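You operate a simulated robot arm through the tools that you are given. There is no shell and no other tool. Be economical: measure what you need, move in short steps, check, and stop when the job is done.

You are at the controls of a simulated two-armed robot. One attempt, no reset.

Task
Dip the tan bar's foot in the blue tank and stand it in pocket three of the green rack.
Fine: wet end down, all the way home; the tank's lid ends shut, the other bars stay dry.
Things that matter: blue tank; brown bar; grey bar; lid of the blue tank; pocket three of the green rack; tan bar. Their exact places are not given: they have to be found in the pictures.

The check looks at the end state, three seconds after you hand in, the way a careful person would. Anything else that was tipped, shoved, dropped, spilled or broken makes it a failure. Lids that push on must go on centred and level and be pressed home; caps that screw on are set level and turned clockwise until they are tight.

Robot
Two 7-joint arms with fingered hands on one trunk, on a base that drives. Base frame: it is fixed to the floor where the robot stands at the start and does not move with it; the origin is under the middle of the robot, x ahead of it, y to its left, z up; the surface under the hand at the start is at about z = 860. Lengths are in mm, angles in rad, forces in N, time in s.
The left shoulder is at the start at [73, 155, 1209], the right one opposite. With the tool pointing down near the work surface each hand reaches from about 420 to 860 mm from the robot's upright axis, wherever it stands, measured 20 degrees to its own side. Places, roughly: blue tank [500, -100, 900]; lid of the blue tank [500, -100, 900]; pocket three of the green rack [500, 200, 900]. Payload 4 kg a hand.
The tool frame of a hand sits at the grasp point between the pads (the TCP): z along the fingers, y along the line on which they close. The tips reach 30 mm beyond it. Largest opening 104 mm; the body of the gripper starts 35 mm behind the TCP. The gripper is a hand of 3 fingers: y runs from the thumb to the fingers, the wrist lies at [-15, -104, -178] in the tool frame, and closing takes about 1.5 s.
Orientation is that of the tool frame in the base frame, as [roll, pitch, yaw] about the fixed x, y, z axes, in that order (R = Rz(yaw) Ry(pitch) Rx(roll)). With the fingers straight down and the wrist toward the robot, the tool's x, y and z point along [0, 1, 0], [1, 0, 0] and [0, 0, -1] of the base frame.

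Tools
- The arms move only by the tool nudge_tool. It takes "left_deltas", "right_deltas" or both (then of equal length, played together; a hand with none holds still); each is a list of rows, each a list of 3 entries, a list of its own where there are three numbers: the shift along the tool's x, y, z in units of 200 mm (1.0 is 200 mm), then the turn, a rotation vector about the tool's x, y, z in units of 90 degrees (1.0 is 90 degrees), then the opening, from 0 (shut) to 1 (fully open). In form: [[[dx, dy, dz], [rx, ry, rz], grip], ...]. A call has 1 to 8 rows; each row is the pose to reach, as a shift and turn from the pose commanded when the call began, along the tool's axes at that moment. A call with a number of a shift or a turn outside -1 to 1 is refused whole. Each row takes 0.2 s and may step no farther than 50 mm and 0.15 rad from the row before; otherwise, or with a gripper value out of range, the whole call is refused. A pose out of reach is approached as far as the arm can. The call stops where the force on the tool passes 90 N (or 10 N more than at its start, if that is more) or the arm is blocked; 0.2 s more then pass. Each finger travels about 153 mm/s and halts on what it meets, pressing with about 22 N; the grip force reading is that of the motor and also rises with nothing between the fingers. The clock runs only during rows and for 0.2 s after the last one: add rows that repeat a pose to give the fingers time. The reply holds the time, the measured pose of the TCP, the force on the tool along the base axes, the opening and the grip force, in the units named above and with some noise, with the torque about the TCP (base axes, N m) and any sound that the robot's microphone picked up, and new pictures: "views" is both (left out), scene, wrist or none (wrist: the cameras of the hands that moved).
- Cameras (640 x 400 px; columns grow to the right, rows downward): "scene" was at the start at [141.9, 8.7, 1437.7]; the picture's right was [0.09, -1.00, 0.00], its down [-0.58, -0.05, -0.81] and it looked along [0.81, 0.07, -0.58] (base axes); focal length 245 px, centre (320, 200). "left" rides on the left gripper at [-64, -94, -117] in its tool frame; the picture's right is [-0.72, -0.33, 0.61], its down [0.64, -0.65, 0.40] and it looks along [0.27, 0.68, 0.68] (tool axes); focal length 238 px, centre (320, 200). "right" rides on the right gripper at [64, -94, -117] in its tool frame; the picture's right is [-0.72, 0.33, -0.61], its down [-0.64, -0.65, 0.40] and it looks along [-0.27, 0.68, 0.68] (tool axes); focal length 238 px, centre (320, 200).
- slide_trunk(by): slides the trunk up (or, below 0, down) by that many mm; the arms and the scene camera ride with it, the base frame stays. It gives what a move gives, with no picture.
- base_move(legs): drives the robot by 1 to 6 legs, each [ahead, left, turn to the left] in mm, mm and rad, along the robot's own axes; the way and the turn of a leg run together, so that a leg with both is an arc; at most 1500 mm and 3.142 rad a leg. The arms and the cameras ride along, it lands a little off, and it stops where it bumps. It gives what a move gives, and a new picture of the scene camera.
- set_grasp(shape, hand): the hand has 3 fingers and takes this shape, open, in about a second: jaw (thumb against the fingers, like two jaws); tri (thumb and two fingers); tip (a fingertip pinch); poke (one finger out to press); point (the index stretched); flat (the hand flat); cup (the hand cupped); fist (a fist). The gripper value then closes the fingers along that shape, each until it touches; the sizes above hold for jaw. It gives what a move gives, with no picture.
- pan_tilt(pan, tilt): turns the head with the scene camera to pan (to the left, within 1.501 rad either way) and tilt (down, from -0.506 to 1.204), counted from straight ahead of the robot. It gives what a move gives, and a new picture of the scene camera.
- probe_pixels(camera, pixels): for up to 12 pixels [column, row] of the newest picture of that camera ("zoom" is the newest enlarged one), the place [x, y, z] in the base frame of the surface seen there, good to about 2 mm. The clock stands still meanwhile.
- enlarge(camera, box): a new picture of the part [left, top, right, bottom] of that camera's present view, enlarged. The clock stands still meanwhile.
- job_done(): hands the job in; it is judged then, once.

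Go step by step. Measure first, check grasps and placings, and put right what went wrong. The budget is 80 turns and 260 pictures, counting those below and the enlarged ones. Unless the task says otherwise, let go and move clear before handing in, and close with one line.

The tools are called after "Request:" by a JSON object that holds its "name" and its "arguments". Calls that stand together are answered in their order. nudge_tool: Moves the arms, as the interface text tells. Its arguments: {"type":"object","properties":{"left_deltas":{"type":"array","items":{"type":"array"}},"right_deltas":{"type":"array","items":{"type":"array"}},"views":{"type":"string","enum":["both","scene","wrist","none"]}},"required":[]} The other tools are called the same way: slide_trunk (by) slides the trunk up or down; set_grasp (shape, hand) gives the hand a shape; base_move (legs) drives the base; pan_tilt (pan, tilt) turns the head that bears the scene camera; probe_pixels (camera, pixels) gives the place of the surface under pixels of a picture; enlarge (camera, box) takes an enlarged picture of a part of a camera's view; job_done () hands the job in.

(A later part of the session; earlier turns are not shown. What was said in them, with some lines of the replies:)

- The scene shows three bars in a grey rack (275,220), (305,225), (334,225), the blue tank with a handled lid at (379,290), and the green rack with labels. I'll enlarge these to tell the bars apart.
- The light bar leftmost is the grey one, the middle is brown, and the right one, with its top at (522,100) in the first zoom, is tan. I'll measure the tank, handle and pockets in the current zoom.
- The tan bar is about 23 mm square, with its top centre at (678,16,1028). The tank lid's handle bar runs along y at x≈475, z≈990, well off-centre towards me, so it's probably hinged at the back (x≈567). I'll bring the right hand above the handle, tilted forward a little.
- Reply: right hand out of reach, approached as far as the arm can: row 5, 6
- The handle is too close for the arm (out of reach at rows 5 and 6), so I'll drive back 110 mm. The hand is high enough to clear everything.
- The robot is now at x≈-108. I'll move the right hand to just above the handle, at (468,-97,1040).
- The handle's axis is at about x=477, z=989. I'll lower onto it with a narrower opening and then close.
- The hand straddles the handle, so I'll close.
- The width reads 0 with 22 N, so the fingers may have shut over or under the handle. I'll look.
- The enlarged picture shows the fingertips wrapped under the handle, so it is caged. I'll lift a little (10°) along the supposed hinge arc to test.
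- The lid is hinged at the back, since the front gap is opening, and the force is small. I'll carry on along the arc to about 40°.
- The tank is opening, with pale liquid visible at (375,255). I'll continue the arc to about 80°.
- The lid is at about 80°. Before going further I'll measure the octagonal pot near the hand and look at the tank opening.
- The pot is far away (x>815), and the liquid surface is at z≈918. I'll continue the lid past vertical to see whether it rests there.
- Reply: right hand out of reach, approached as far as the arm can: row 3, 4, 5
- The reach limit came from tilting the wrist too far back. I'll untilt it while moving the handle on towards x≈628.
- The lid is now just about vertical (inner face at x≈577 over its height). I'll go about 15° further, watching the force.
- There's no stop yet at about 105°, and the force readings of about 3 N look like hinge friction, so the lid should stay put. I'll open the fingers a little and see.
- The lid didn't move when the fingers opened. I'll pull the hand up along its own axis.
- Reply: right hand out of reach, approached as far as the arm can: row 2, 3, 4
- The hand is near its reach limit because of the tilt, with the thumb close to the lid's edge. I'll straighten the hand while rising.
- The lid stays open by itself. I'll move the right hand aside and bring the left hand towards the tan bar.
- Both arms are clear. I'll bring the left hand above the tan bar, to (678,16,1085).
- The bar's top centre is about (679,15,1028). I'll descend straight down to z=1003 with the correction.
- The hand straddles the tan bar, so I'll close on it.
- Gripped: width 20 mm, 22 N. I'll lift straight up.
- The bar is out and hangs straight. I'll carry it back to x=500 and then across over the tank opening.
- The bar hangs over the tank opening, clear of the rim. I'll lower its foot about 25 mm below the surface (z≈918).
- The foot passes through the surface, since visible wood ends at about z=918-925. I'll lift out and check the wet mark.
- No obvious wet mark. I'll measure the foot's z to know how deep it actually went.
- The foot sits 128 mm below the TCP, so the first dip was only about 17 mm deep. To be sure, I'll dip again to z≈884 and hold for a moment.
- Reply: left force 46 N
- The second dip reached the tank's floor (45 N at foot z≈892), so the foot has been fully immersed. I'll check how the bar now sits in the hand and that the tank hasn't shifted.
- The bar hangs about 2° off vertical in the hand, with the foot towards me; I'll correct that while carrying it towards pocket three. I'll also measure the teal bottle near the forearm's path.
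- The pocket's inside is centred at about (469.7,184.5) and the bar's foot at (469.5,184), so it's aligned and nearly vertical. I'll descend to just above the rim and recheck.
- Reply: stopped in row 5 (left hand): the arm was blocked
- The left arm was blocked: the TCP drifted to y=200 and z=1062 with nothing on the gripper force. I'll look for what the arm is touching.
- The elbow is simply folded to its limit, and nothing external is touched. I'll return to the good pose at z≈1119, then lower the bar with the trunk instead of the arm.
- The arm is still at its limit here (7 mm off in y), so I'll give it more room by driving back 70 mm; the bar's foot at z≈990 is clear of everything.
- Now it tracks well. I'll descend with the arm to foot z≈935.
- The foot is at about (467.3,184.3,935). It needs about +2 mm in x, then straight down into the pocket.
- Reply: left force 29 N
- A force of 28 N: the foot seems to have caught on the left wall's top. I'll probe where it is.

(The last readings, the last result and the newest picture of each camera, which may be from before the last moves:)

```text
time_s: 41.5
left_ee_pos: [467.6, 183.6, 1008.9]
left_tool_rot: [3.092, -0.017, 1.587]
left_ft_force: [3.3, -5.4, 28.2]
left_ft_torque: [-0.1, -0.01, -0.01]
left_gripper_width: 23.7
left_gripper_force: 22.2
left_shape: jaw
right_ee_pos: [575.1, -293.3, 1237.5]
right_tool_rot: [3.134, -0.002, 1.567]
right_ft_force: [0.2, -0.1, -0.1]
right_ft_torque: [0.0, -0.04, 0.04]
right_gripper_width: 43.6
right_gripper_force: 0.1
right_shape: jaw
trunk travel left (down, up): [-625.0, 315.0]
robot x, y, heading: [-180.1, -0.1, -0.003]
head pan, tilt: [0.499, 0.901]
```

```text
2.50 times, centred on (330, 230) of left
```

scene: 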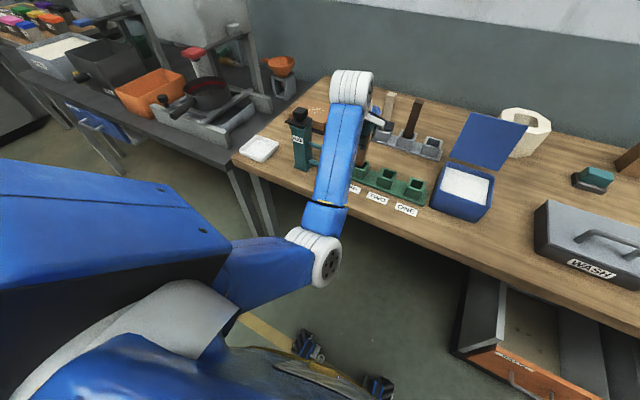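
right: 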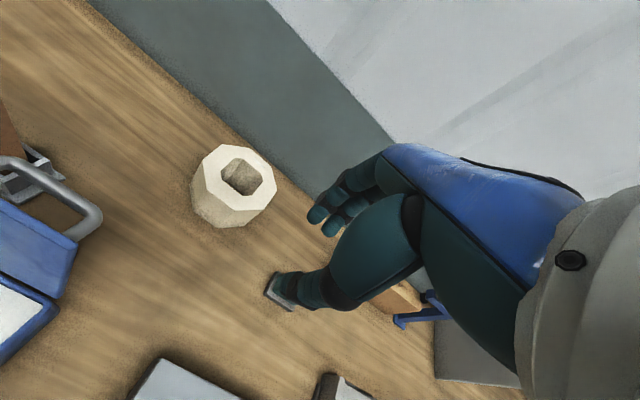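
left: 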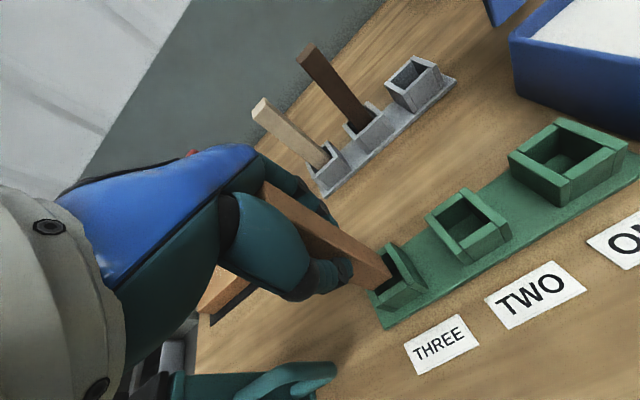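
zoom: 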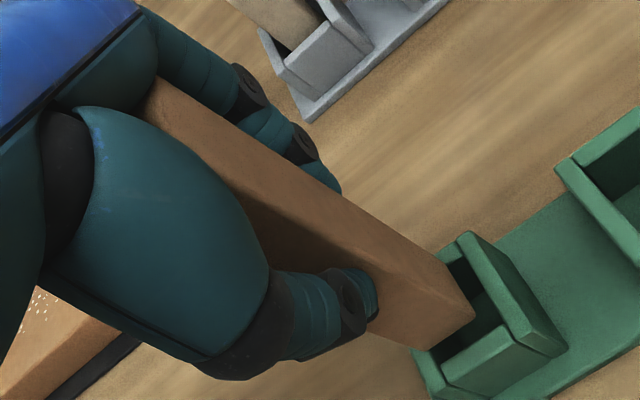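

The foot caught on the left wall's edge (y≈199) and the bar slipped and tilted about 4° in the hand. I'll lift it about 15 mm, straighten it and recentre.

Request:
{"name": "nudge_tool", "arguments": {"left_deltas": [[[0, 0, -0.05], [0, 0, 0], 0.05], [[0, 0, -0.1], [0, 0, 0], 0.05], [[0, 0.01, -0.11], [0.02, -0.01, 0], 0.05], [[0, 0.0215, -0.11], [0.041, -0.02, 0], 0.05], [[0, 0.0215, -0.11], [0.041, -0.02, 0], 0.05], [[0, 0.0215, -0.11], [0.041, -0.02, 0], 0.05]], "views": "wrist"}}

Request:
{"name": "enlarge", "arguments": {"camera": "left", "box": [320, 210, 460, 330]}}

```text
time_s: 42.9
left_ee_pos: [475.3, 185.8, 1023.9]
left_tool_rot: [-3.113, 0.015, 1.59]
left_ft_force: [0.1, 0.0, -0.1]
left_ft_torque: [0.03, -0.01, -0.02]
left_gripper_width: 21.7
left_gripper_force: 21.9
left_shape: jaw
right_ee_pos: [580.3, -294.1, 1234.2]
right_tool_rot: [3.139, -0.003, 1.567]
right_ft_force: [-0.2, 0.1, 0.5]
right_ft_torque: [0.01, -0.02, -0.01]
right_gripper_width: 43.7
right_gripper_force: 0.1
right_shape: jaw
trunk travel left (down, up): [-625.0, 315.0]
robot x, y, heading: [-179.9, 0.0, -0.004]
head pan, tilt: [0.499, 0.901]
```

left: 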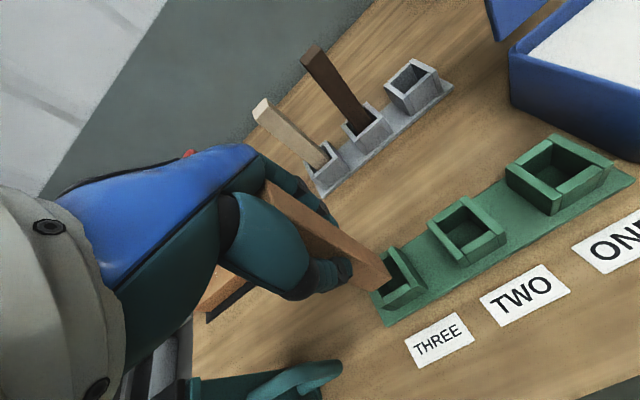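

```text
3.33 times, centred on (390, 270) of left
```

zoom: 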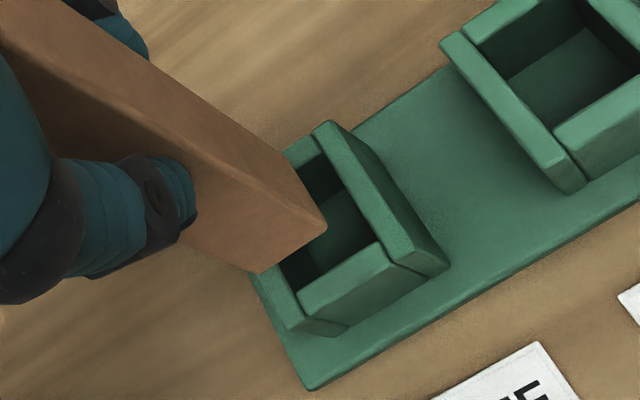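

Request:
{"name": "probe_pixels", "arguments": {"camera": "zoom", "pixels": [[260, 268], [320, 226], [285, 160], [270, 240], [290, 185], [200, 140], [200, 240], [240, 200], [150, 110], [375, 230], [300, 290], [305, 150]]}}

Request:
{"name": "probe_pixels", "arguments": {"camera": "left", "pixels": [[262, 185], [268, 205], [290, 212], [310, 225], [380, 285], [388, 298], [400, 300]]}}

```text
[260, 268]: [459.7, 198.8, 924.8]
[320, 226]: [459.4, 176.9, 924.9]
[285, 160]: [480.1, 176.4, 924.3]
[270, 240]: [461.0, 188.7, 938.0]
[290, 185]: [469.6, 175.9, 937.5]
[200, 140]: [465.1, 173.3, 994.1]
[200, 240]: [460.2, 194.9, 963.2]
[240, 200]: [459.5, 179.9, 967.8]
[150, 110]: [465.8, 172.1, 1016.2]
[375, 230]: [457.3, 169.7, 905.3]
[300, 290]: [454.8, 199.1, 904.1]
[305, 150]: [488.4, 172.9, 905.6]
```

```text
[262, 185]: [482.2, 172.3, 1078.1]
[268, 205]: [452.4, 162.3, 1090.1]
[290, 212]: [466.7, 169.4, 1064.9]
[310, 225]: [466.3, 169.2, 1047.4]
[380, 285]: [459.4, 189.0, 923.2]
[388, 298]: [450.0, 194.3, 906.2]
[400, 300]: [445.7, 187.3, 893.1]
```

The bar now stands true in x but leans 3° in y (the foot is 5 mm too far to the left). I'll rotate that out and recentre on (469.7,184.7).

Request:
{"name": "nudge_tool", "arguments": {"left_deltas": [[[0.006, -0.003, 0], [0, -0.017, 0], 0.05], [[0.012, -0.0065, 0], [0, -0.034, 0], 0.05], [[0.012, -0.0065, 0], [0, -0.034, 0], 0.05], [[0.012, -0.0065, 0], [0, -0.034, 0], 0.05]], "views": "wrist"}}

Request:
{"name": "enlarge", "arguments": {"camera": "left", "box": [320, 210, 460, 330]}}

Request:
{"name": "probe_pixels", "arguments": {"camera": "zoom", "pixels": [[260, 264], [320, 226], [285, 160], [270, 240], [290, 185], [200, 140], [200, 240], [240, 200], [150, 110], [375, 230], [300, 290], [305, 150]]}}

Request:
{"name": "probe_pixels", "arguments": {"camera": "left", "pixels": [[262, 190], [290, 212], [310, 225], [330, 240]]}}

```text
time_s: 43.9
left_ee_pos: [473.4, 188.4, 1025.4]
left_tool_rot: [-3.115, 0.067, 1.59]
left_ft_force: [-0.5, 0.2, -1.7]
left_ft_torque: [0.0, -0.01, -0.03]
left_gripper_width: 21.5
left_gripper_force: 21.9
left_shape: jaw
right_ee_pos: [581.7, -294.1, 1233.9]
right_tool_rot: [3.139, -0.002, 1.566]
right_ft_force: [-0.2, -0.1, 0.1]
right_ft_torque: [0.0, 0.02, 0.0]
right_gripper_width: 43.6
right_gripper_force: 0.1
right_shape: jaw
trunk travel left (down, up): [-625.0, 315.0]
robot x, y, heading: [-177.8, 0.8, 0.0]
head pan, tilt: [0.499, 0.901]
```

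left: 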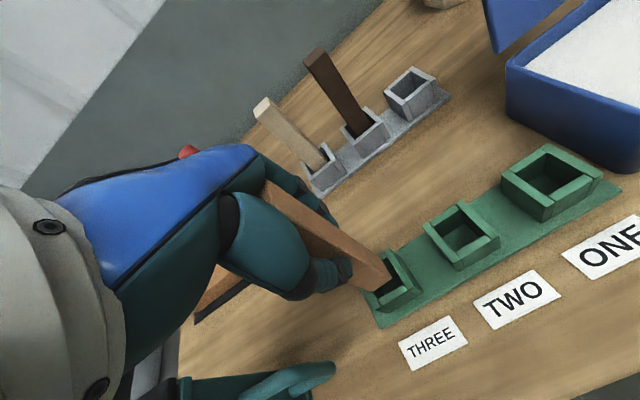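

```text
3.33 times, centred on (390, 270) of left
```

zoom: 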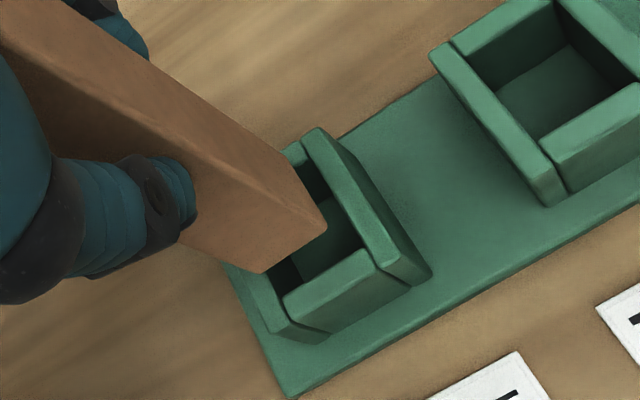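

```text
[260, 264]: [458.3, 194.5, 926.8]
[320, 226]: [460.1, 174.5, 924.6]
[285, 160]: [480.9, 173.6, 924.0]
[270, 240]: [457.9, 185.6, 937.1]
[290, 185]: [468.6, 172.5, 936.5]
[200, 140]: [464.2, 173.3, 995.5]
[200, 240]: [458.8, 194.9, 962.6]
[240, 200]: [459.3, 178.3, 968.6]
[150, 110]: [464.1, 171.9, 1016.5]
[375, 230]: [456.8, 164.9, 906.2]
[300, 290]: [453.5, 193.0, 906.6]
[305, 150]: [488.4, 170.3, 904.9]
```

```text
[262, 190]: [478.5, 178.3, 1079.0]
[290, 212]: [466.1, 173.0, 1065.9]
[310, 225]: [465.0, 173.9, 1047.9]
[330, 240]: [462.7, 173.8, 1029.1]
```

The bar is vertical and the foot is centred at about (470,184.3). I'll descend 35 mm straight down and watch the force.

Request:
{"name": "nudge_tool", "arguments": {"left_deltas": [[[0.003, 0.001, 0.05], [0, 0, 0], 0.05], [[0.006, 0.002, 0.09], [0, 0, 0], 0.05], [[0.009, 0.003, 0.135], [0, 0, 0], 0.05], [[0.0117, 0.0044, 0.175], [0, 0, 0], 0.05]], "views": "wrist"}}

Request:
{"name": "enlarge", "arguments": {"camera": "left", "box": [320, 210, 460, 330]}}

```text
time_s: 44.9
left_ee_pos: [474.8, 187.4, 990.4]
left_tool_rot: [-3.114, 0.067, 1.591]
left_ft_force: [0.3, 1.3, -0.6]
left_ft_torque: [0.01, 0.01, 0.0]
left_gripper_width: 21.6
left_gripper_force: 22.1
left_shape: jaw
right_ee_pos: [582.0, -294.0, 1233.5]
right_tool_rot: [3.141, 0.0, 1.567]
right_ft_force: [0.0, -0.1, -0.2]
right_ft_torque: [0.02, 0.06, 0.01]
right_gripper_width: 43.7
right_gripper_force: 0.1
right_shape: jaw
trunk travel left (down, up): [-625.0, 315.0]
robot x, y, heading: [-178.9, 2.1, -0.005]
head pan, tilt: [0.499, 0.901]
```

left: 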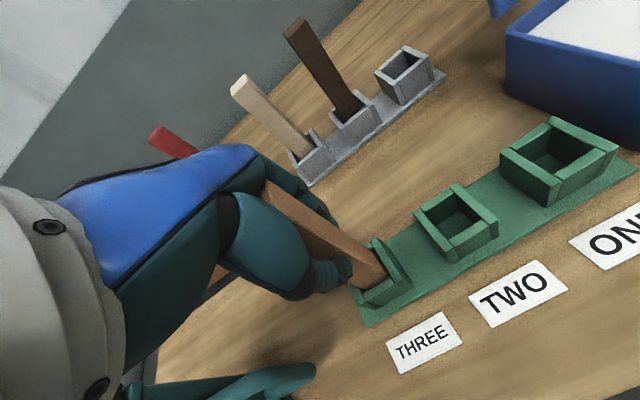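

```text
3.33 times, centred on (390, 270) of left
```

zoom: 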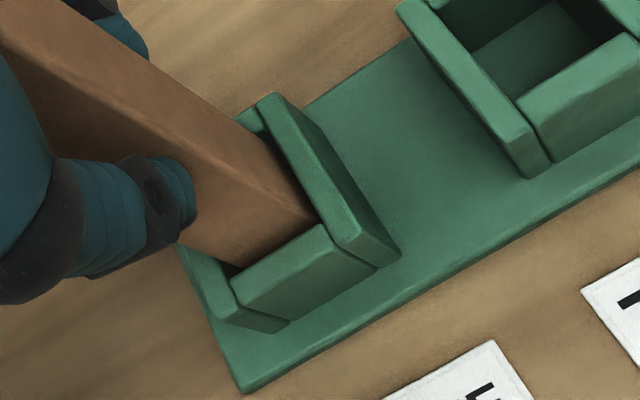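

The foot is inside the pocket with no force. I'll continue down to the floor.

Request:
{"name": "nudge_tool", "arguments": {"left_deltas": [[[0.003, 0.001, 0.05], [0, 0, 0], 0.05], [[0.006, 0.002, 0.09], [0, 0, 0], 0.05], [[0.0085, 0.003, 0.125], [0, 0, 0], 0.05], [[0.0085, 0.003, 0.125], [0, 0, 0], 0.05]], "views": "wrist"}}

Request:
{"name": "enlarge", "arguments": {"camera": "left", "box": [300, 210, 440, 330]}}

```text
time_s: 45.9
left_ee_pos: [470.7, 186.0, 971.5]
left_tool_rot: [-3.13, 0.066, 1.59]
left_ft_force: [2.6, 2.9, 31.5]
left_ft_torque: [0.06, -0.09, 0.06]
left_gripper_width: 22.6
left_gripper_force: 22.0
left_shape: jaw
right_ee_pos: [576.2, -294.5, 1237.4]
right_tool_rot: [3.137, -0.002, 1.568]
right_ft_force: [0.5, -1.1, 0.5]
right_ft_torque: [0.02, 0.02, 0.04]
right_gripper_width: 43.7
right_gripper_force: 0.2
right_shape: jaw
trunk travel left (down, up): [-625.0, 315.0]
robot x, y, heading: [-183.7, -1.6, -0.004]
head pan, tilt: [0.499, 0.901]
```

left: 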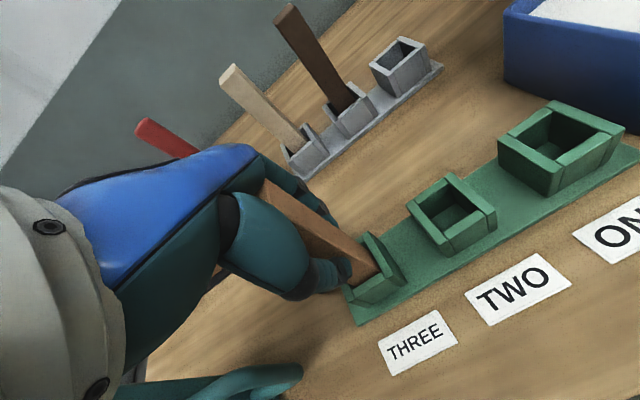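

```text
3.33 times, centred on (370, 270) of left
```

zoom: 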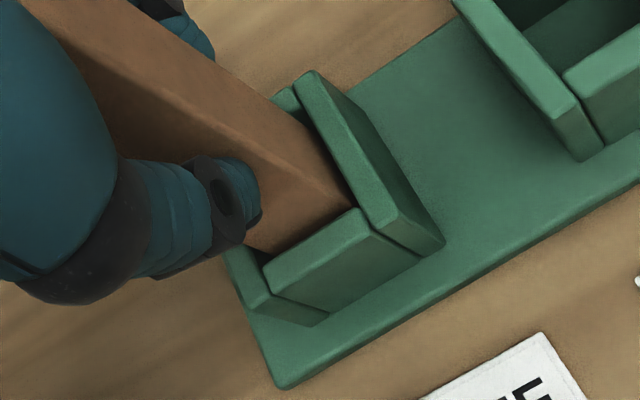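

A 31 N contact at the expected floor height, so the bar is on the pocket's floor. I'll ease the load and open.

Request:
{"name": "nudge_tool", "arguments": {"left_deltas": [[[0, 0, -0.02], [0, 0, 0], 0.08], [[0, 0, -0.02], [0, 0, 0], 0.2], [[0, 0, -0.02], [0, 0, 0], 0.35], [[0, 0, -0.02], [0, 0, 0], 0.5], [[0, 0, -0.02], [0, 0, 0], 0.55], [[0, 0, -0.02], [0, 0, 0], 0.55]], "views": "wrist"}}

Request:
{"name": "enlarge", "arguments": {"camera": "left", "box": [220, 150, 440, 330]}}

```text
time_s: 47.3
left_ee_pos: [472.7, 188.3, 967.3]
left_tool_rot: [-3.114, 0.068, 1.59]
left_ft_force: [0.4, -0.2, 1.4]
left_ft_torque: [0.01, 0.04, -0.03]
left_gripper_width: 56.9
left_gripper_force: 0.0
left_shape: jaw
right_ee_pos: [581.7, -293.3, 1234.7]
right_tool_rot: [3.141, -0.003, 1.567]
right_ft_force: [-0.4, 0.5, 0.4]
right_ft_torque: [0.02, 0.0, 0.01]
right_gripper_width: 43.8
right_gripper_force: 0.0
right_shape: jaw
trunk travel left (down, up): [-625.0, 315.0]
robot x, y, heading: [-177.8, 0.9, -0.003]
head pan, tilt: [0.499, 0.901]
```

left: 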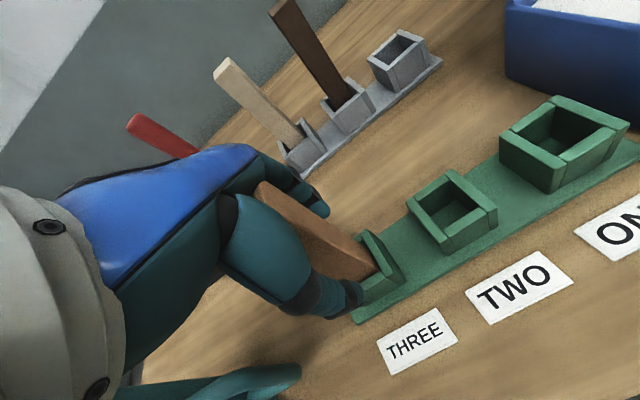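

```text
2.22 times, centred on (330, 240) of left
```

zoom: 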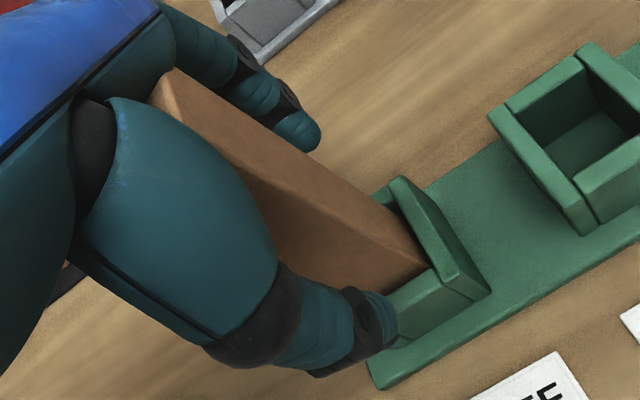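

Released with the bar standing. I'll withdraw straight up.

Request:
{"name": "nudge_tool", "arguments": {"left_deltas": [[[-0.007, -0.003, -0.1], [0, 0, 0], 0.55], [[-0.013, -0.005, -0.2], [0, 0, 0], 0.55], [[-0.02, -0.008, -0.3], [0, 0, 0], 0.55], [[-0.03, -0.011, -0.45], [0, 0, 0], 0.55], [[-0.043, -0.016, -0.65], [0, 0, 0], 0.55], [[-0.06, -0.022, -0.9], [0, 0, 0], 0.55]]}}

Request:
{"name": "enlarge", "arguments": {"camera": "left", "box": [280, 150, 520, 350]}}

```text
refused: row 6 steps farther than a row can; nothing moved
```

```text
2.00 times, centred on (400, 250) of left
```

zoom: 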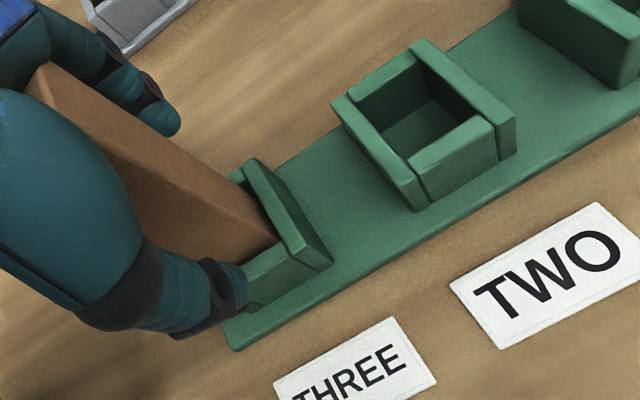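

The move was refused because one step was just over 50 mm. I'll repeat it with smaller steps.

Request:
{"name": "nudge_tool", "arguments": {"left_deltas": [[[-0.007, -0.003, -0.1], [0, 0, 0], 0.55], [[-0.013, -0.005, -0.2], [0, 0, 0], 0.55], [[-0.02, -0.008, -0.3], [0, 0, 0], 0.55], [[-0.03, -0.011, -0.45], [0, 0, 0], 0.55], [[-0.043, -0.016, -0.65], [0, 0, 0], 0.55], [[-0.057, -0.021, -0.85], [0, 0, 0], 0.55]]}}

Request:
{"name": "enlarge", "arguments": {"camera": "left", "box": [300, 180, 500, 340]}}

```text
time_s: 48.7
left_ee_pos: [472.4, 189.1, 1139.1]
left_tool_rot: [-3.113, 0.068, 1.589]
left_ft_force: [-0.6, 0.6, -0.3]
left_ft_torque: [0.01, 0.01, 0.03]
left_gripper_width: 57.0
left_gripper_force: 0.2
left_shape: jaw
right_ee_pos: [581.3, -294.3, 1233.9]
right_tool_rot: [3.141, -0.002, 1.566]
right_ft_force: [-0.3, 0.2, -0.1]
right_ft_torque: [-0.03, 0.0, 0.02]
right_gripper_width: 43.4
right_gripper_force: 0.0
right_shape: jaw
trunk travel left (down, up): [-625.0, 315.0]
robot x, y, heading: [-176.2, 0.0, -0.005]
head pan, tilt: [0.499, 0.901]
```

scene: 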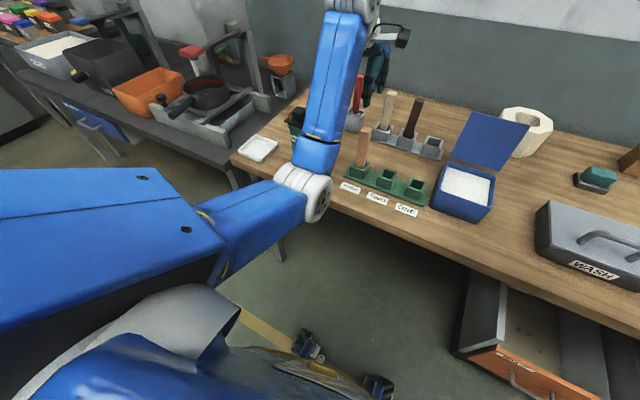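
left: 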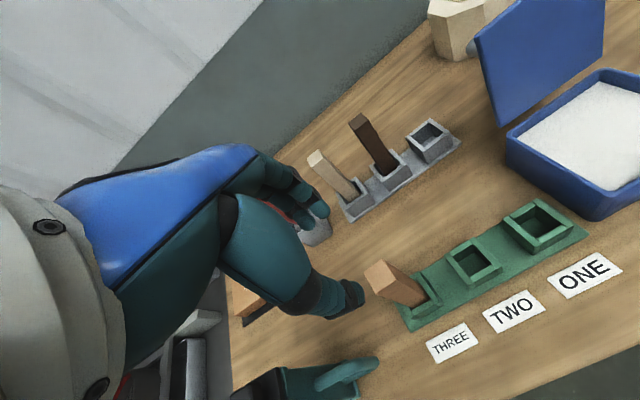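

```text
2.50 times, centred on (400, 260) of left
```

zoom: 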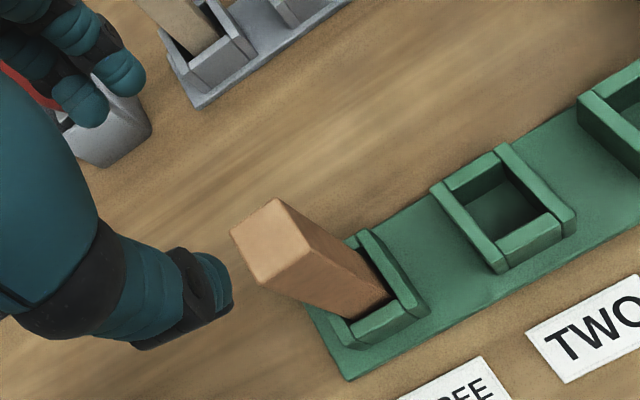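

The bar stands in pocket three. I'll measure its top and sides for seating.

Request:
{"name": "probe_pixels", "arguments": {"camera": "zoom", "pixels": [[272, 204], [236, 230], [308, 248], [265, 278], [275, 240], [330, 260], [380, 295], [300, 285], [345, 312], [370, 270]]}}

Request:
{"name": "probe_pixels", "arguments": {"camera": "scene", "pixels": [[364, 129], [360, 160], [390, 95], [417, 101]]}}

Request:
{"name": "enlarge", "arguments": {"camera": "scene", "box": [320, 80, 450, 220]}}

```text
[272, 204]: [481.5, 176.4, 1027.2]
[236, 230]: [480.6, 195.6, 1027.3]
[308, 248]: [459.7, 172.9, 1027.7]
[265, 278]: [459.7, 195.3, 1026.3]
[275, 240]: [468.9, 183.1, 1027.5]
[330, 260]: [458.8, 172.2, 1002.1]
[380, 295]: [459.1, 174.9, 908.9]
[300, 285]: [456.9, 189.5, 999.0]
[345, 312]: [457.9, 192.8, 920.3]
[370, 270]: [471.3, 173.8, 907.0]
```

```text
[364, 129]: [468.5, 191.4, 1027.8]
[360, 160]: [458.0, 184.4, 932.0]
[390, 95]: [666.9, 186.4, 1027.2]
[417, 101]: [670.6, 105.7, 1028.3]
```

```text
2.86 times, centred on (385, 150) of scene
```

zoom: 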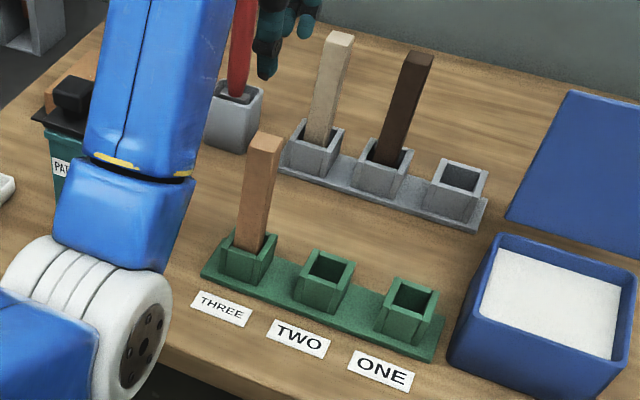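

The bar's top is at z=1027, the same height as in the grey rack, and it stands upright, so it's fully home. The tank lid is next: I'll raise the left hand, then drive forward 70 mm to the spot where the right hand could reach the handle.

Request:
{"name": "nudge_tool", "arguments": {"left_deltas": [[[0, 0, -0.2], [0, 0, 0], 0.55], [[0, 0, -0.4], [0, 0, 0], 0.55], [[0.1, 0, -0.55], [0, 0, 0], 0.55], [[0.2, 0, -0.6], [0, 0, 0], 0.55]], "views": "none"}}

Request:
{"name": "base_move", "arguments": {"legs": [[75, 0, 0]]}}

Request:
{"name": "pan_tilt", "arguments": {"pan": -0.05, "tilt": 0.75}}

```text
time_s: 49.7
left_ee_pos: [474.9, 236.9, 1257.5]
left_tool_rot: [-3.113, 0.069, 1.589]
left_ft_force: [0.5, -0.1, 0.3]
left_ft_torque: [-0.01, -0.02, 0.02]
left_gripper_width: 56.9
left_gripper_force: 0.1
left_shape: jaw
right_ee_pos: [580.8, -293.0, 1233.9]
right_tool_rot: [3.141, 0.001, 1.567]
right_ft_force: [-0.5, -0.2, -0.5]
right_ft_torque: [0.0, 0.02, 0.01]
right_gripper_width: 43.5
right_gripper_force: 0.1
right_shape: jaw
trunk travel left (down, up): [-625.0, 315.0]
robot x, y, heading: [-178.3, 0.3, -0.003]
head pan, tilt: [0.499, 0.901]
```

```text
time_s: 50.7
left_ee_pos: [540.8, 236.9, 1261.6]
left_tool_rot: [-3.123, 0.065, 1.591]
left_ft_force: [-0.8, 0.0, -0.3]
left_ft_torque: [-0.01, -0.02, -0.02]
left_gripper_width: 57.1
left_gripper_force: 0.0
left_shape: jaw
right_ee_pos: [647.8, -291.9, 1240.1]
right_tool_rot: [3.134, 0.0, 1.568]
right_ft_force: [0.3, 0.4, 0.0]
right_ft_torque: [0.0, 0.02, -0.01]
right_gripper_width: 43.5
right_gripper_force: 0.1
right_shape: jaw
trunk travel left (down, up): [-625.0, 315.0]
robot x, y, heading: [-103.1, -3.8, -0.005]
head pan, tilt: [0.499, 0.901]
```

scene: 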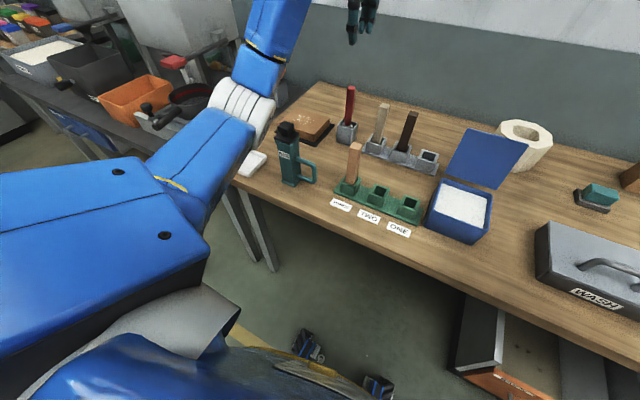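

```text
time_s: 51.7
left_ee_pos: [549.6, 238.2, 1256.5]
left_tool_rot: [-3.116, 0.069, 1.59]
left_ft_force: [-0.5, -0.3, 0.5]
left_ft_torque: [0.02, -0.02, 0.0]
left_gripper_width: 57.0
left_gripper_force: 0.2
left_shape: jaw
right_ee_pos: [655.3, -292.5, 1235.4]
right_tool_rot: [3.139, -0.001, 1.567]
right_ft_force: [-0.4, 0.4, -0.4]
right_ft_torque: [0.03, 0.01, 0.04]
right_gripper_width: 43.6
right_gripper_force: 0.1
right_shape: jaw
trunk travel left (down, up): [-625.0, 315.0]
robot x, y, heading: [-104.9, -2.4, -0.003]
head pan, tilt: [-0.051, 0.75]
```

scene: 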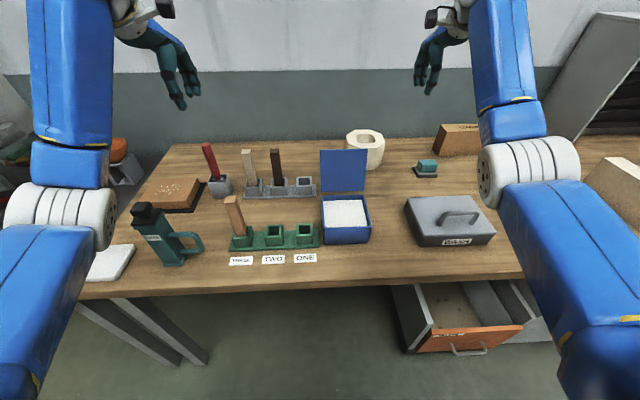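

All is clear. I'll take the right hand back above the handle on the path it left by.

Request:
{"name": "nudge_tool", "arguments": {"right_deltas": [[[0.2, 0.002, 0.05], [0, 0, 0], 0.42], [[0.4, 0.004, 0.1], [0, 0, 0], 0.42], [[0.6, 0.006, 0.16], [0, 0, 0], 0.42], [[0.8, 0.008, 0.24], [0, 0, 0], 0.42], [[0.97, 0.01, 0.325], [0, 0, 0], 0.42], [[0.97, 0.01, 0.325], [0, 0, 0], 0.42]], "views": "wrist"}}

```text
time_s: 53.1
left_ee_pos: [546.9, 238.9, 1257.5]
left_tool_rot: [-3.117, 0.07, 1.592]
left_ft_force: [0.1, 0.7, 0.1]
left_ft_torque: [0.0, 0.01, 0.02]
left_gripper_width: 57.1
left_gripper_force: 0.2
left_shape: jaw
right_ee_pos: [655.9, -96.6, 1170.5]
right_tool_rot: [3.139, 0.001, 1.567]
right_ft_force: [0.4, 0.7, 0.3]
right_ft_torque: [0.0, 0.0, 0.0]
right_gripper_width: 43.3
right_gripper_force: 0.2
right_shape: jaw
trunk travel left (down, up): [-625.0, 315.0]
robot x, y, heading: [-103.3, -2.9, -0.003]
head pan, tilt: [-0.051, 0.75]
```

right: 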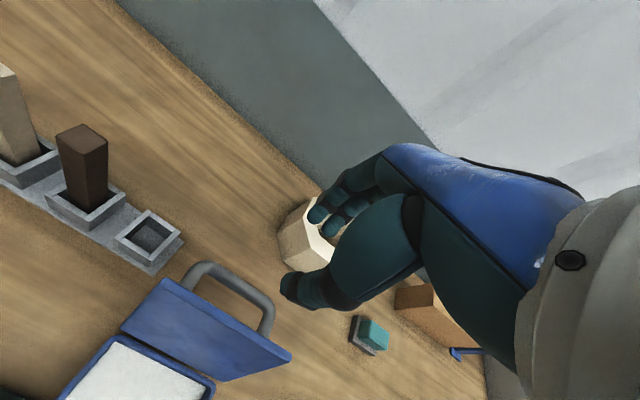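

Request:
{"name": "probe_pixels", "arguments": {"camera": "right", "pixels": [[232, 282], [205, 268], [255, 298], [185, 278], [268, 325], [165, 283], [225, 318], [285, 355]]}}

```text
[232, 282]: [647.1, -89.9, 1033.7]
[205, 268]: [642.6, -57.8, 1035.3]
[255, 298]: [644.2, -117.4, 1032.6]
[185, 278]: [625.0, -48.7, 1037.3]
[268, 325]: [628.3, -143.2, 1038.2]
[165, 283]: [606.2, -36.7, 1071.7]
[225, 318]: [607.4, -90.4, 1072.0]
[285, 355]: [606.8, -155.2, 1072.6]
```

The handle rod's top is at about (645,-95,1033) with the lid's edge at (606,1072). I'll tilt a little and come down over the rod.

Request:
{"name": "nudge_tool", "arguments": {"right_deltas": [[[0, 0.01, 0.1], [0.05, 0, 0], 0.42], [[0, 0.02, 0.2], [0.1, 0, 0], 0.42], [[0, 0.03, 0.3], [0.16, 0, 0], 0.42], [[0, 0.035, 0.41], [0.16, 0, 0], 0.42], [[0, 0.035, 0.41], [0.16, 0, 0], 0.42]], "views": "wrist"}}

```text
time_s: 54.3
left_ee_pos: [547.5, 238.0, 1258.0]
left_tool_rot: [-3.118, 0.069, 1.591]
left_ft_force: [1.1, -0.2, 0.0]
left_ft_torque: [0.04, 0.01, 0.01]
left_gripper_width: 56.9
left_gripper_force: 0.1
left_shape: jaw
right_ee_pos: [663.5, -97.6, 1088.8]
right_tool_rot: [-2.893, 0.002, 1.571]
right_ft_force: [-0.7, 0.4, -0.1]
right_ft_torque: [-0.03, 0.0, 0.03]
right_gripper_width: 43.5
right_gripper_force: 0.0
right_shape: jaw
trunk travel left (down, up): [-625.0, 315.0]
robot x, y, heading: [-108.7, -0.5, -0.002]
head pan, tilt: [-0.051, 0.75]
```

right: 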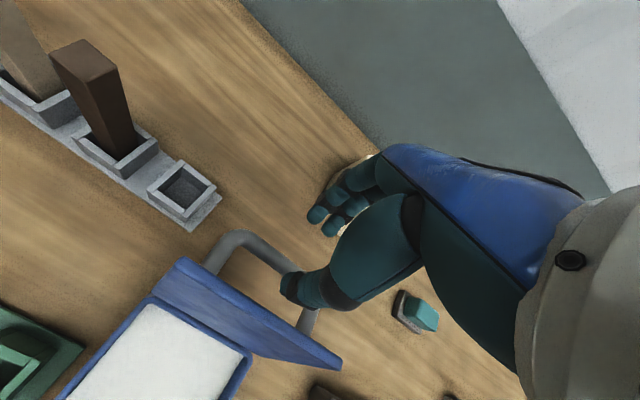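

Aligned with the rod. I'll slide down along the tool axis by 66 mm.

Request:
{"name": "nudge_tool", "arguments": {"right_deltas": [[[0, 0, 0.1], [0, 0, 0], 0.42], [[0, 0, 0.18], [0, 0, 0], 0.42], [[0, 0, 0.26], [0, 0, 0], 0.42], [[0, 0, 0.33], [0, 0, 0], 0.42], [[0, 0, 0.33], [0, 0, 0], 0.42]], "views": "wrist"}}

```text
time_s: 55.5
left_ee_pos: [549.4, 238.1, 1256.4]
left_tool_rot: [-3.117, 0.069, 1.589]
left_ft_force: [-0.2, 0.7, -0.3]
left_ft_torque: [0.02, 0.04, 0.02]
left_gripper_width: 57.1
left_gripper_force: 0.0
left_shape: jaw
right_ee_pos: [648.1, -98.1, 1024.1]
right_tool_rot: [-2.892, -0.001, 1.565]
right_ft_force: [1.3, -0.1, -0.8]
right_ft_torque: [0.02, 0.06, 0.01]
right_gripper_width: 43.3
right_gripper_force: 0.1
right_shape: jaw
trunk travel left (down, up): [-625.0, 315.0]
robot x, y, heading: [-103.9, -2.6, -0.001]
head pan, tilt: [-0.051, 0.75]
```

right: 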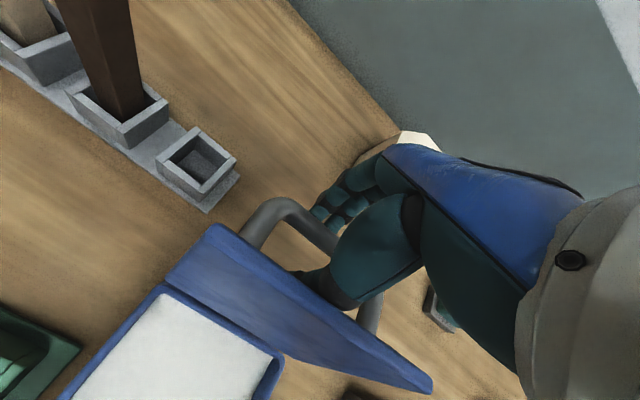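

The rod is between thumb and fingers, so I'll close around it.

Request:
{"name": "nudge_tool", "arguments": {"right_deltas": [[[0, 0, 0], [0, 0, 0], 0.2], [[0, 0, 0], [0, 0, 0], 0.0], [[0, 0, 0], [0, 0, 0], 0.0], [[0, 0, 0], [0, 0, 0], 0.0]], "views": "wrist"}}

```text
time_s: 56.5
left_ee_pos: [547.0, 238.3, 1256.2]
left_tool_rot: [-3.117, 0.071, 1.592]
left_ft_force: [0.1, 0.2, 0.2]
left_ft_torque: [-0.02, 0.02, 0.0]
left_gripper_width: 56.9
left_gripper_force: 0.0
left_shape: jaw
right_ee_pos: [647.9, -97.0, 1024.9]
right_tool_rot: [-2.891, 0.0, 1.567]
right_ft_force: [-3.1, 1.3, -3.7]
right_ft_torque: [-0.02, -0.02, -0.02]
right_gripper_width: 0.2
right_gripper_force: 22.2
right_shape: jaw
trunk travel left (down, up): [-625.0, 315.0]
robot x, y, heading: [-103.2, -1.1, -0.005]
head pan, tilt: [-0.051, 0.75]
```

right: 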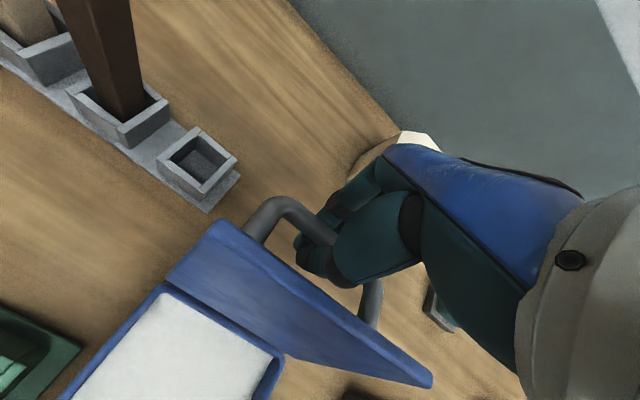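

The handle is caged again. From the measurements the hinge is at about (578,942); I'll bring the lid back along that arc to about 45°.

Request:
{"name": "nudge_tool", "arguments": {"right_deltas": [[[0, -0.066, -0.035], [0, 0, 0], 0.0], [[0, -0.129, -0.0625], [0, 0, 0], 0.0], [[0, -0.204, -0.072], [0, 0, 0], 0.0], [[0, -0.275, -0.072], [0, 0, 0], 0.0], [[0, -0.352, -0.061], [-0.05, 0, 0], 0.0], [[0, -0.418, -0.043], [-0.1, 0, 0], 0.0], [[0, -0.49, -0.013], [-0.145, 0, 0], 0.0], [[0, -0.549, 0.022], [-0.19, 0, 0], 0.0]]}}

```text
time_s: 58.3
left_ee_pos: [551.1, 237.7, 1255.3]
left_tool_rot: [-3.114, 0.068, 1.592]
left_ft_force: [-0.3, -0.5, 0.3]
left_ft_torque: [-0.01, 0.02, 0.01]
left_gripper_width: 57.2
left_gripper_force: 0.0
left_shape: jaw
right_ee_pos: [540.7, -97.5, 1046.1]
right_tool_rot: [3.093, 0.001, 1.567]
right_ft_force: [3.8, 1.3, -10.7]
right_ft_torque: [0.03, -0.11, -0.08]
right_gripper_width: 0.0
right_gripper_force: 22.3
right_shape: jaw
trunk travel left (down, up): [-625.0, 315.0]
robot x, y, heading: [-109.2, 0.1, -0.004]
head pan, tilt: [-0.051, 0.75]
```

scene: 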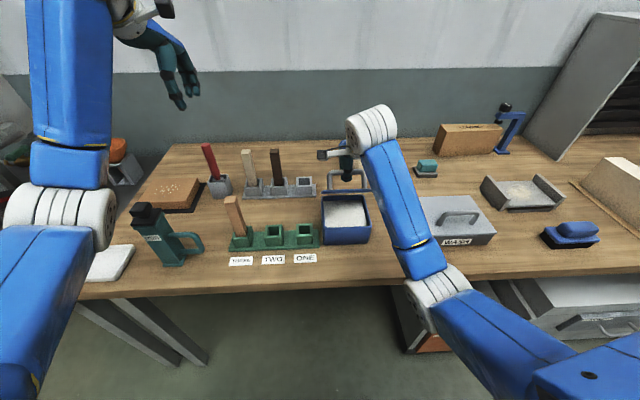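
right: 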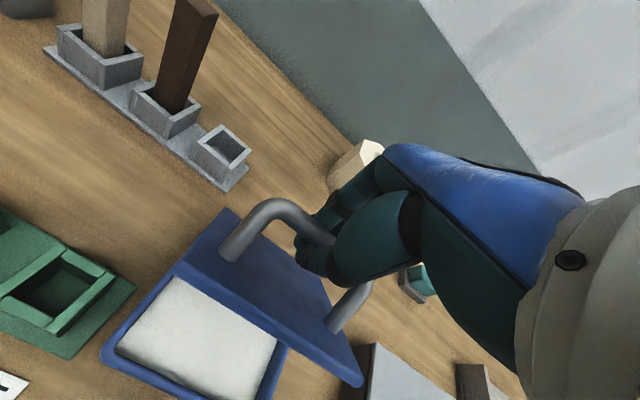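

The lid follows well. I'll continue the arc down to closed.

Request:
{"name": "nudge_tool", "arguments": {"right_deltas": [[[0, -0.075, 0.0265], [-0.05, 0, 0], 0.0], [[0, -0.1345, 0.0585], [-0.1, 0, 0], 0.0], [[0, -0.197, 0.1], [-0.13, 0, 0], 0.0], [[0, -0.2475, 0.153], [-0.16, 0, 0], 0.0], [[0, -0.307, 0.225], [-0.19, 0, 0], 0.0], [[0, -0.329, 0.265], [-0.2, 0, 0], 0.0], [[0, -0.329, 0.28], [-0.2, 0, 0], 0.0]]}}

Request:
{"name": "enlarge", "arguments": {"camera": "right", "box": [120, 150, 400, 370]}}

```text
time_s: 59.9
left_ee_pos: [547.9, 238.3, 1258.2]
left_tool_rot: [-3.115, 0.068, 1.591]
left_ft_force: [0.4, 1.2, -0.7]
left_ft_torque: [-0.01, 0.02, 0.0]
left_gripper_width: 57.2
left_gripper_force: 0.1
left_shape: jaw
right_ee_pos: [477.9, -99.0, 990.2]
right_tool_rot: [2.771, -0.002, 1.567]
right_ft_force: [11.3, -0.5, 8.5]
right_ft_torque: [0.09, -0.09, -0.07]
right_gripper_width: 0.0
right_gripper_force: 21.8
right_shape: jaw
trunk travel left (down, up): [-625.0, 315.0]
robot x, y, heading: [-106.0, -1.1, -0.002]
head pan, tilt: [-0.051, 0.75]
```

scene: 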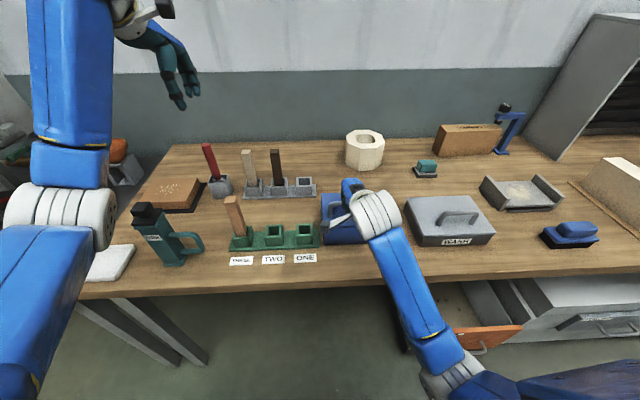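
right: 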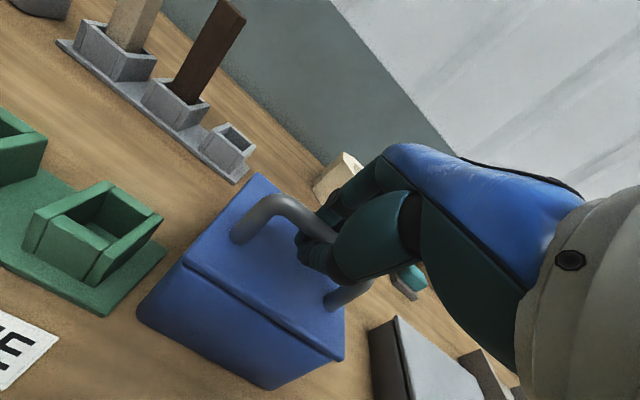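

```text
1.82 times, centred on (260, 260) of right
```

zoom: 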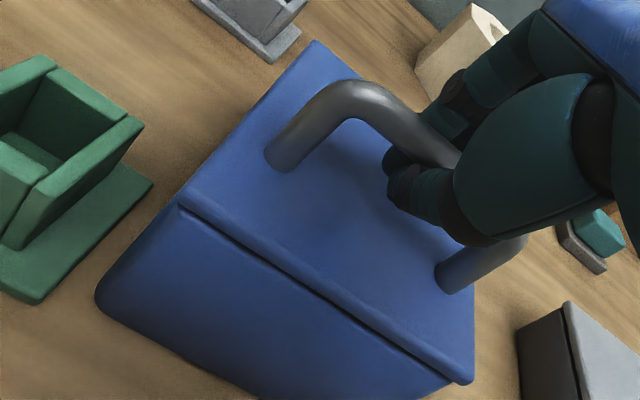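

The lid looks shut, with 8 N back through the handle. I'll press a touch more, ease off and open the fingers.

Request:
{"name": "nudge_tool", "arguments": {"right_deltas": [[[0, 0.003, 0.025], [0, 0, 0], 0.0], [[0, 0.003, 0.03], [0, 0, 0], 0.0], [[0, 0.01, 0.0], [0, 0, 0], 0.0], [[0, 0.005, 0.0], [0, 0, 0], 0.1], [[0, 0.005, 0], [0, 0, 0], 0.25], [[0, 0.005, 0], [0, 0, 0], 0.38], [[0, 0.005, 0], [0, 0, 0], 0.38]], "views": "wrist"}}

Request:
{"name": "probe_pixels", "arguments": {"camera": "right", "pixels": [[195, 265], [330, 350], [260, 185], [255, 290], [240, 310]]}}

```text
time_s: 61.5
left_ee_pos: [546.9, 237.9, 1258.5]
left_tool_rot: [-3.118, 0.07, 1.589]
left_ft_force: [0.0, -0.7, 0.0]
left_ft_torque: [0.0, 0.02, 0.03]
left_gripper_width: 56.8
left_gripper_force: 0.0
left_shape: jaw
right_ee_pos: [477.2, -98.9, 989.6]
right_tool_rot: [2.778, 0.001, 1.567]
right_ft_force: [-0.4, -0.3, 0.2]
right_ft_torque: [0.0, -0.01, 0.04]
right_gripper_width: 39.1
right_gripper_force: 0.0
right_shape: jaw
trunk travel left (down, up): [-625.0, 315.0]
robot x, y, heading: [-105.9, 0.2, 0.002]
head pan, tilt: [-0.051, 0.75]
```

right: 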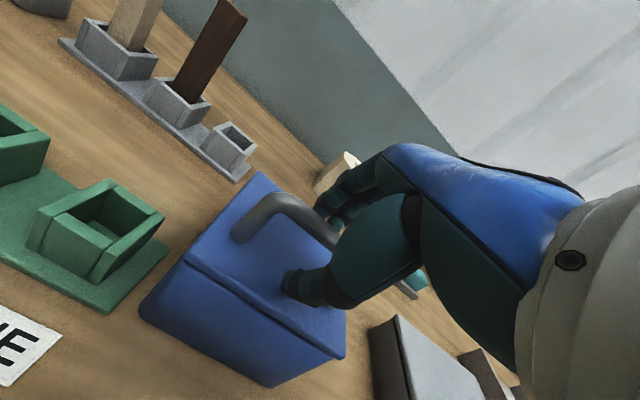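

```text
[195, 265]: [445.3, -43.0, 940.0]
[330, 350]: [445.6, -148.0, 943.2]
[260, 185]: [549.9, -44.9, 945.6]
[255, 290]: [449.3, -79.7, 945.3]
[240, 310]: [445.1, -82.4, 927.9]
```

The lid's top is level at z≈945 front and back, as at the start, so it's shut. I'll withdraw the right hand along its axis and move it clear.

Request:
{"name": "nudge_tool", "arguments": {"right_deltas": [[[0, 0, -0.08], [0, 0, 0], 0.4], [[0, 0, -0.18], [0, 0, 0], 0.42], [[0, 0, -0.3], [0, 0, 0], 0.45], [[0, 0.05, -0.48], [0, 0, 0], 0.45], [[-0.1, 0.15, -0.65], [0, 0, 0], 0.45], [[-0.3, 0.25, -0.7], [0, 0, 0], 0.45], [[-0.5, 0.3, -0.75], [0, 0, 0], 0.45]]}}

Request:
{"name": "enlarge", "arguments": {"camera": "scene", "box": [180, 130, 400, 280]}}

```text
time_s: 63.1
left_ee_pos: [548.6, 235.1, 1257.7]
left_tool_rot: [-3.115, 0.065, 1.592]
left_ft_force: [0.0, 0.5, 0.4]
left_ft_torque: [0.02, 0.01, 0.01]
left_gripper_width: 57.1
left_gripper_force: 0.0
left_shape: jaw
right_ee_pos: [479.4, -201.2, 1150.7]
right_tool_rot: [2.777, -0.001, 1.567]
right_ft_force: [-0.1, 0.3, 0.2]
right_ft_torque: [0.01, 0.02, 0.01]
right_gripper_width: 46.3
right_gripper_force: 0.1
right_shape: jaw
trunk travel left (down, up): [-625.0, 315.0]
robot x, y, heading: [-105.3, -1.5, -0.003]
head pan, tilt: [-0.051, 0.75]
```

scene: 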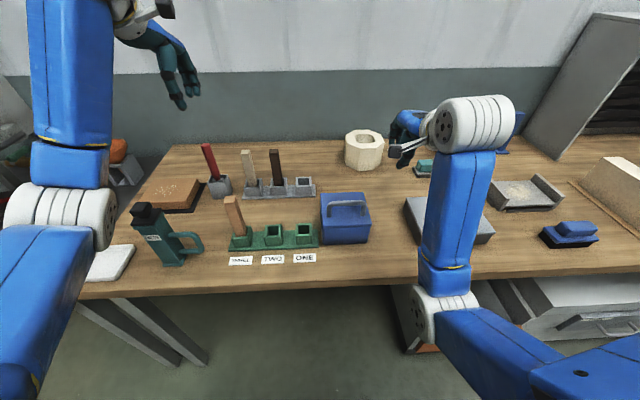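
right: 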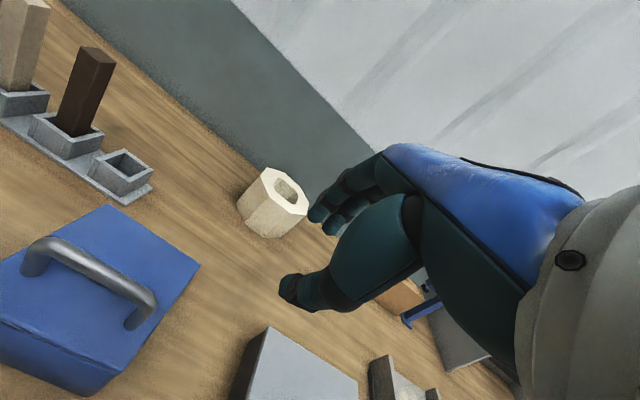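

```text
2.67 times, centred on (290, 205) of scene
```

zoom: 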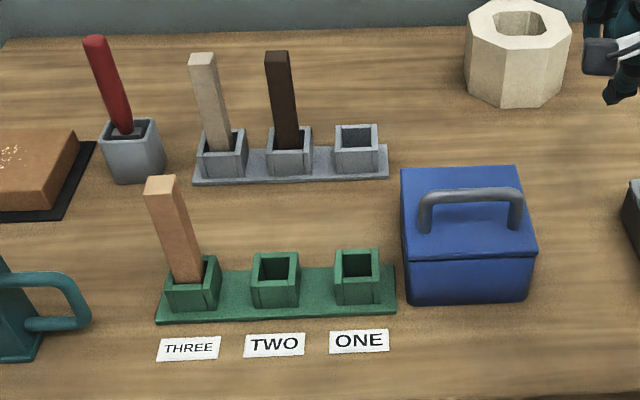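

The latest picture shows the tan bar upright in pocket three, the blue lid shut and level, and the brown and grey bars untouched. Both hands are clear, so I'm handing in.

Request:
{"name": "job_done", "arguments": {}}

```text
The job is handed in.
```

I dipped the tan bar's foot in the blue tank and stood it, foot down and fully home, in pocket three of the green rack. The tank's lid is shut, and the other bars weren't touched. No wet mark showed in the pictures, but the foot went below the surface twice and touched the tank floor the second time.
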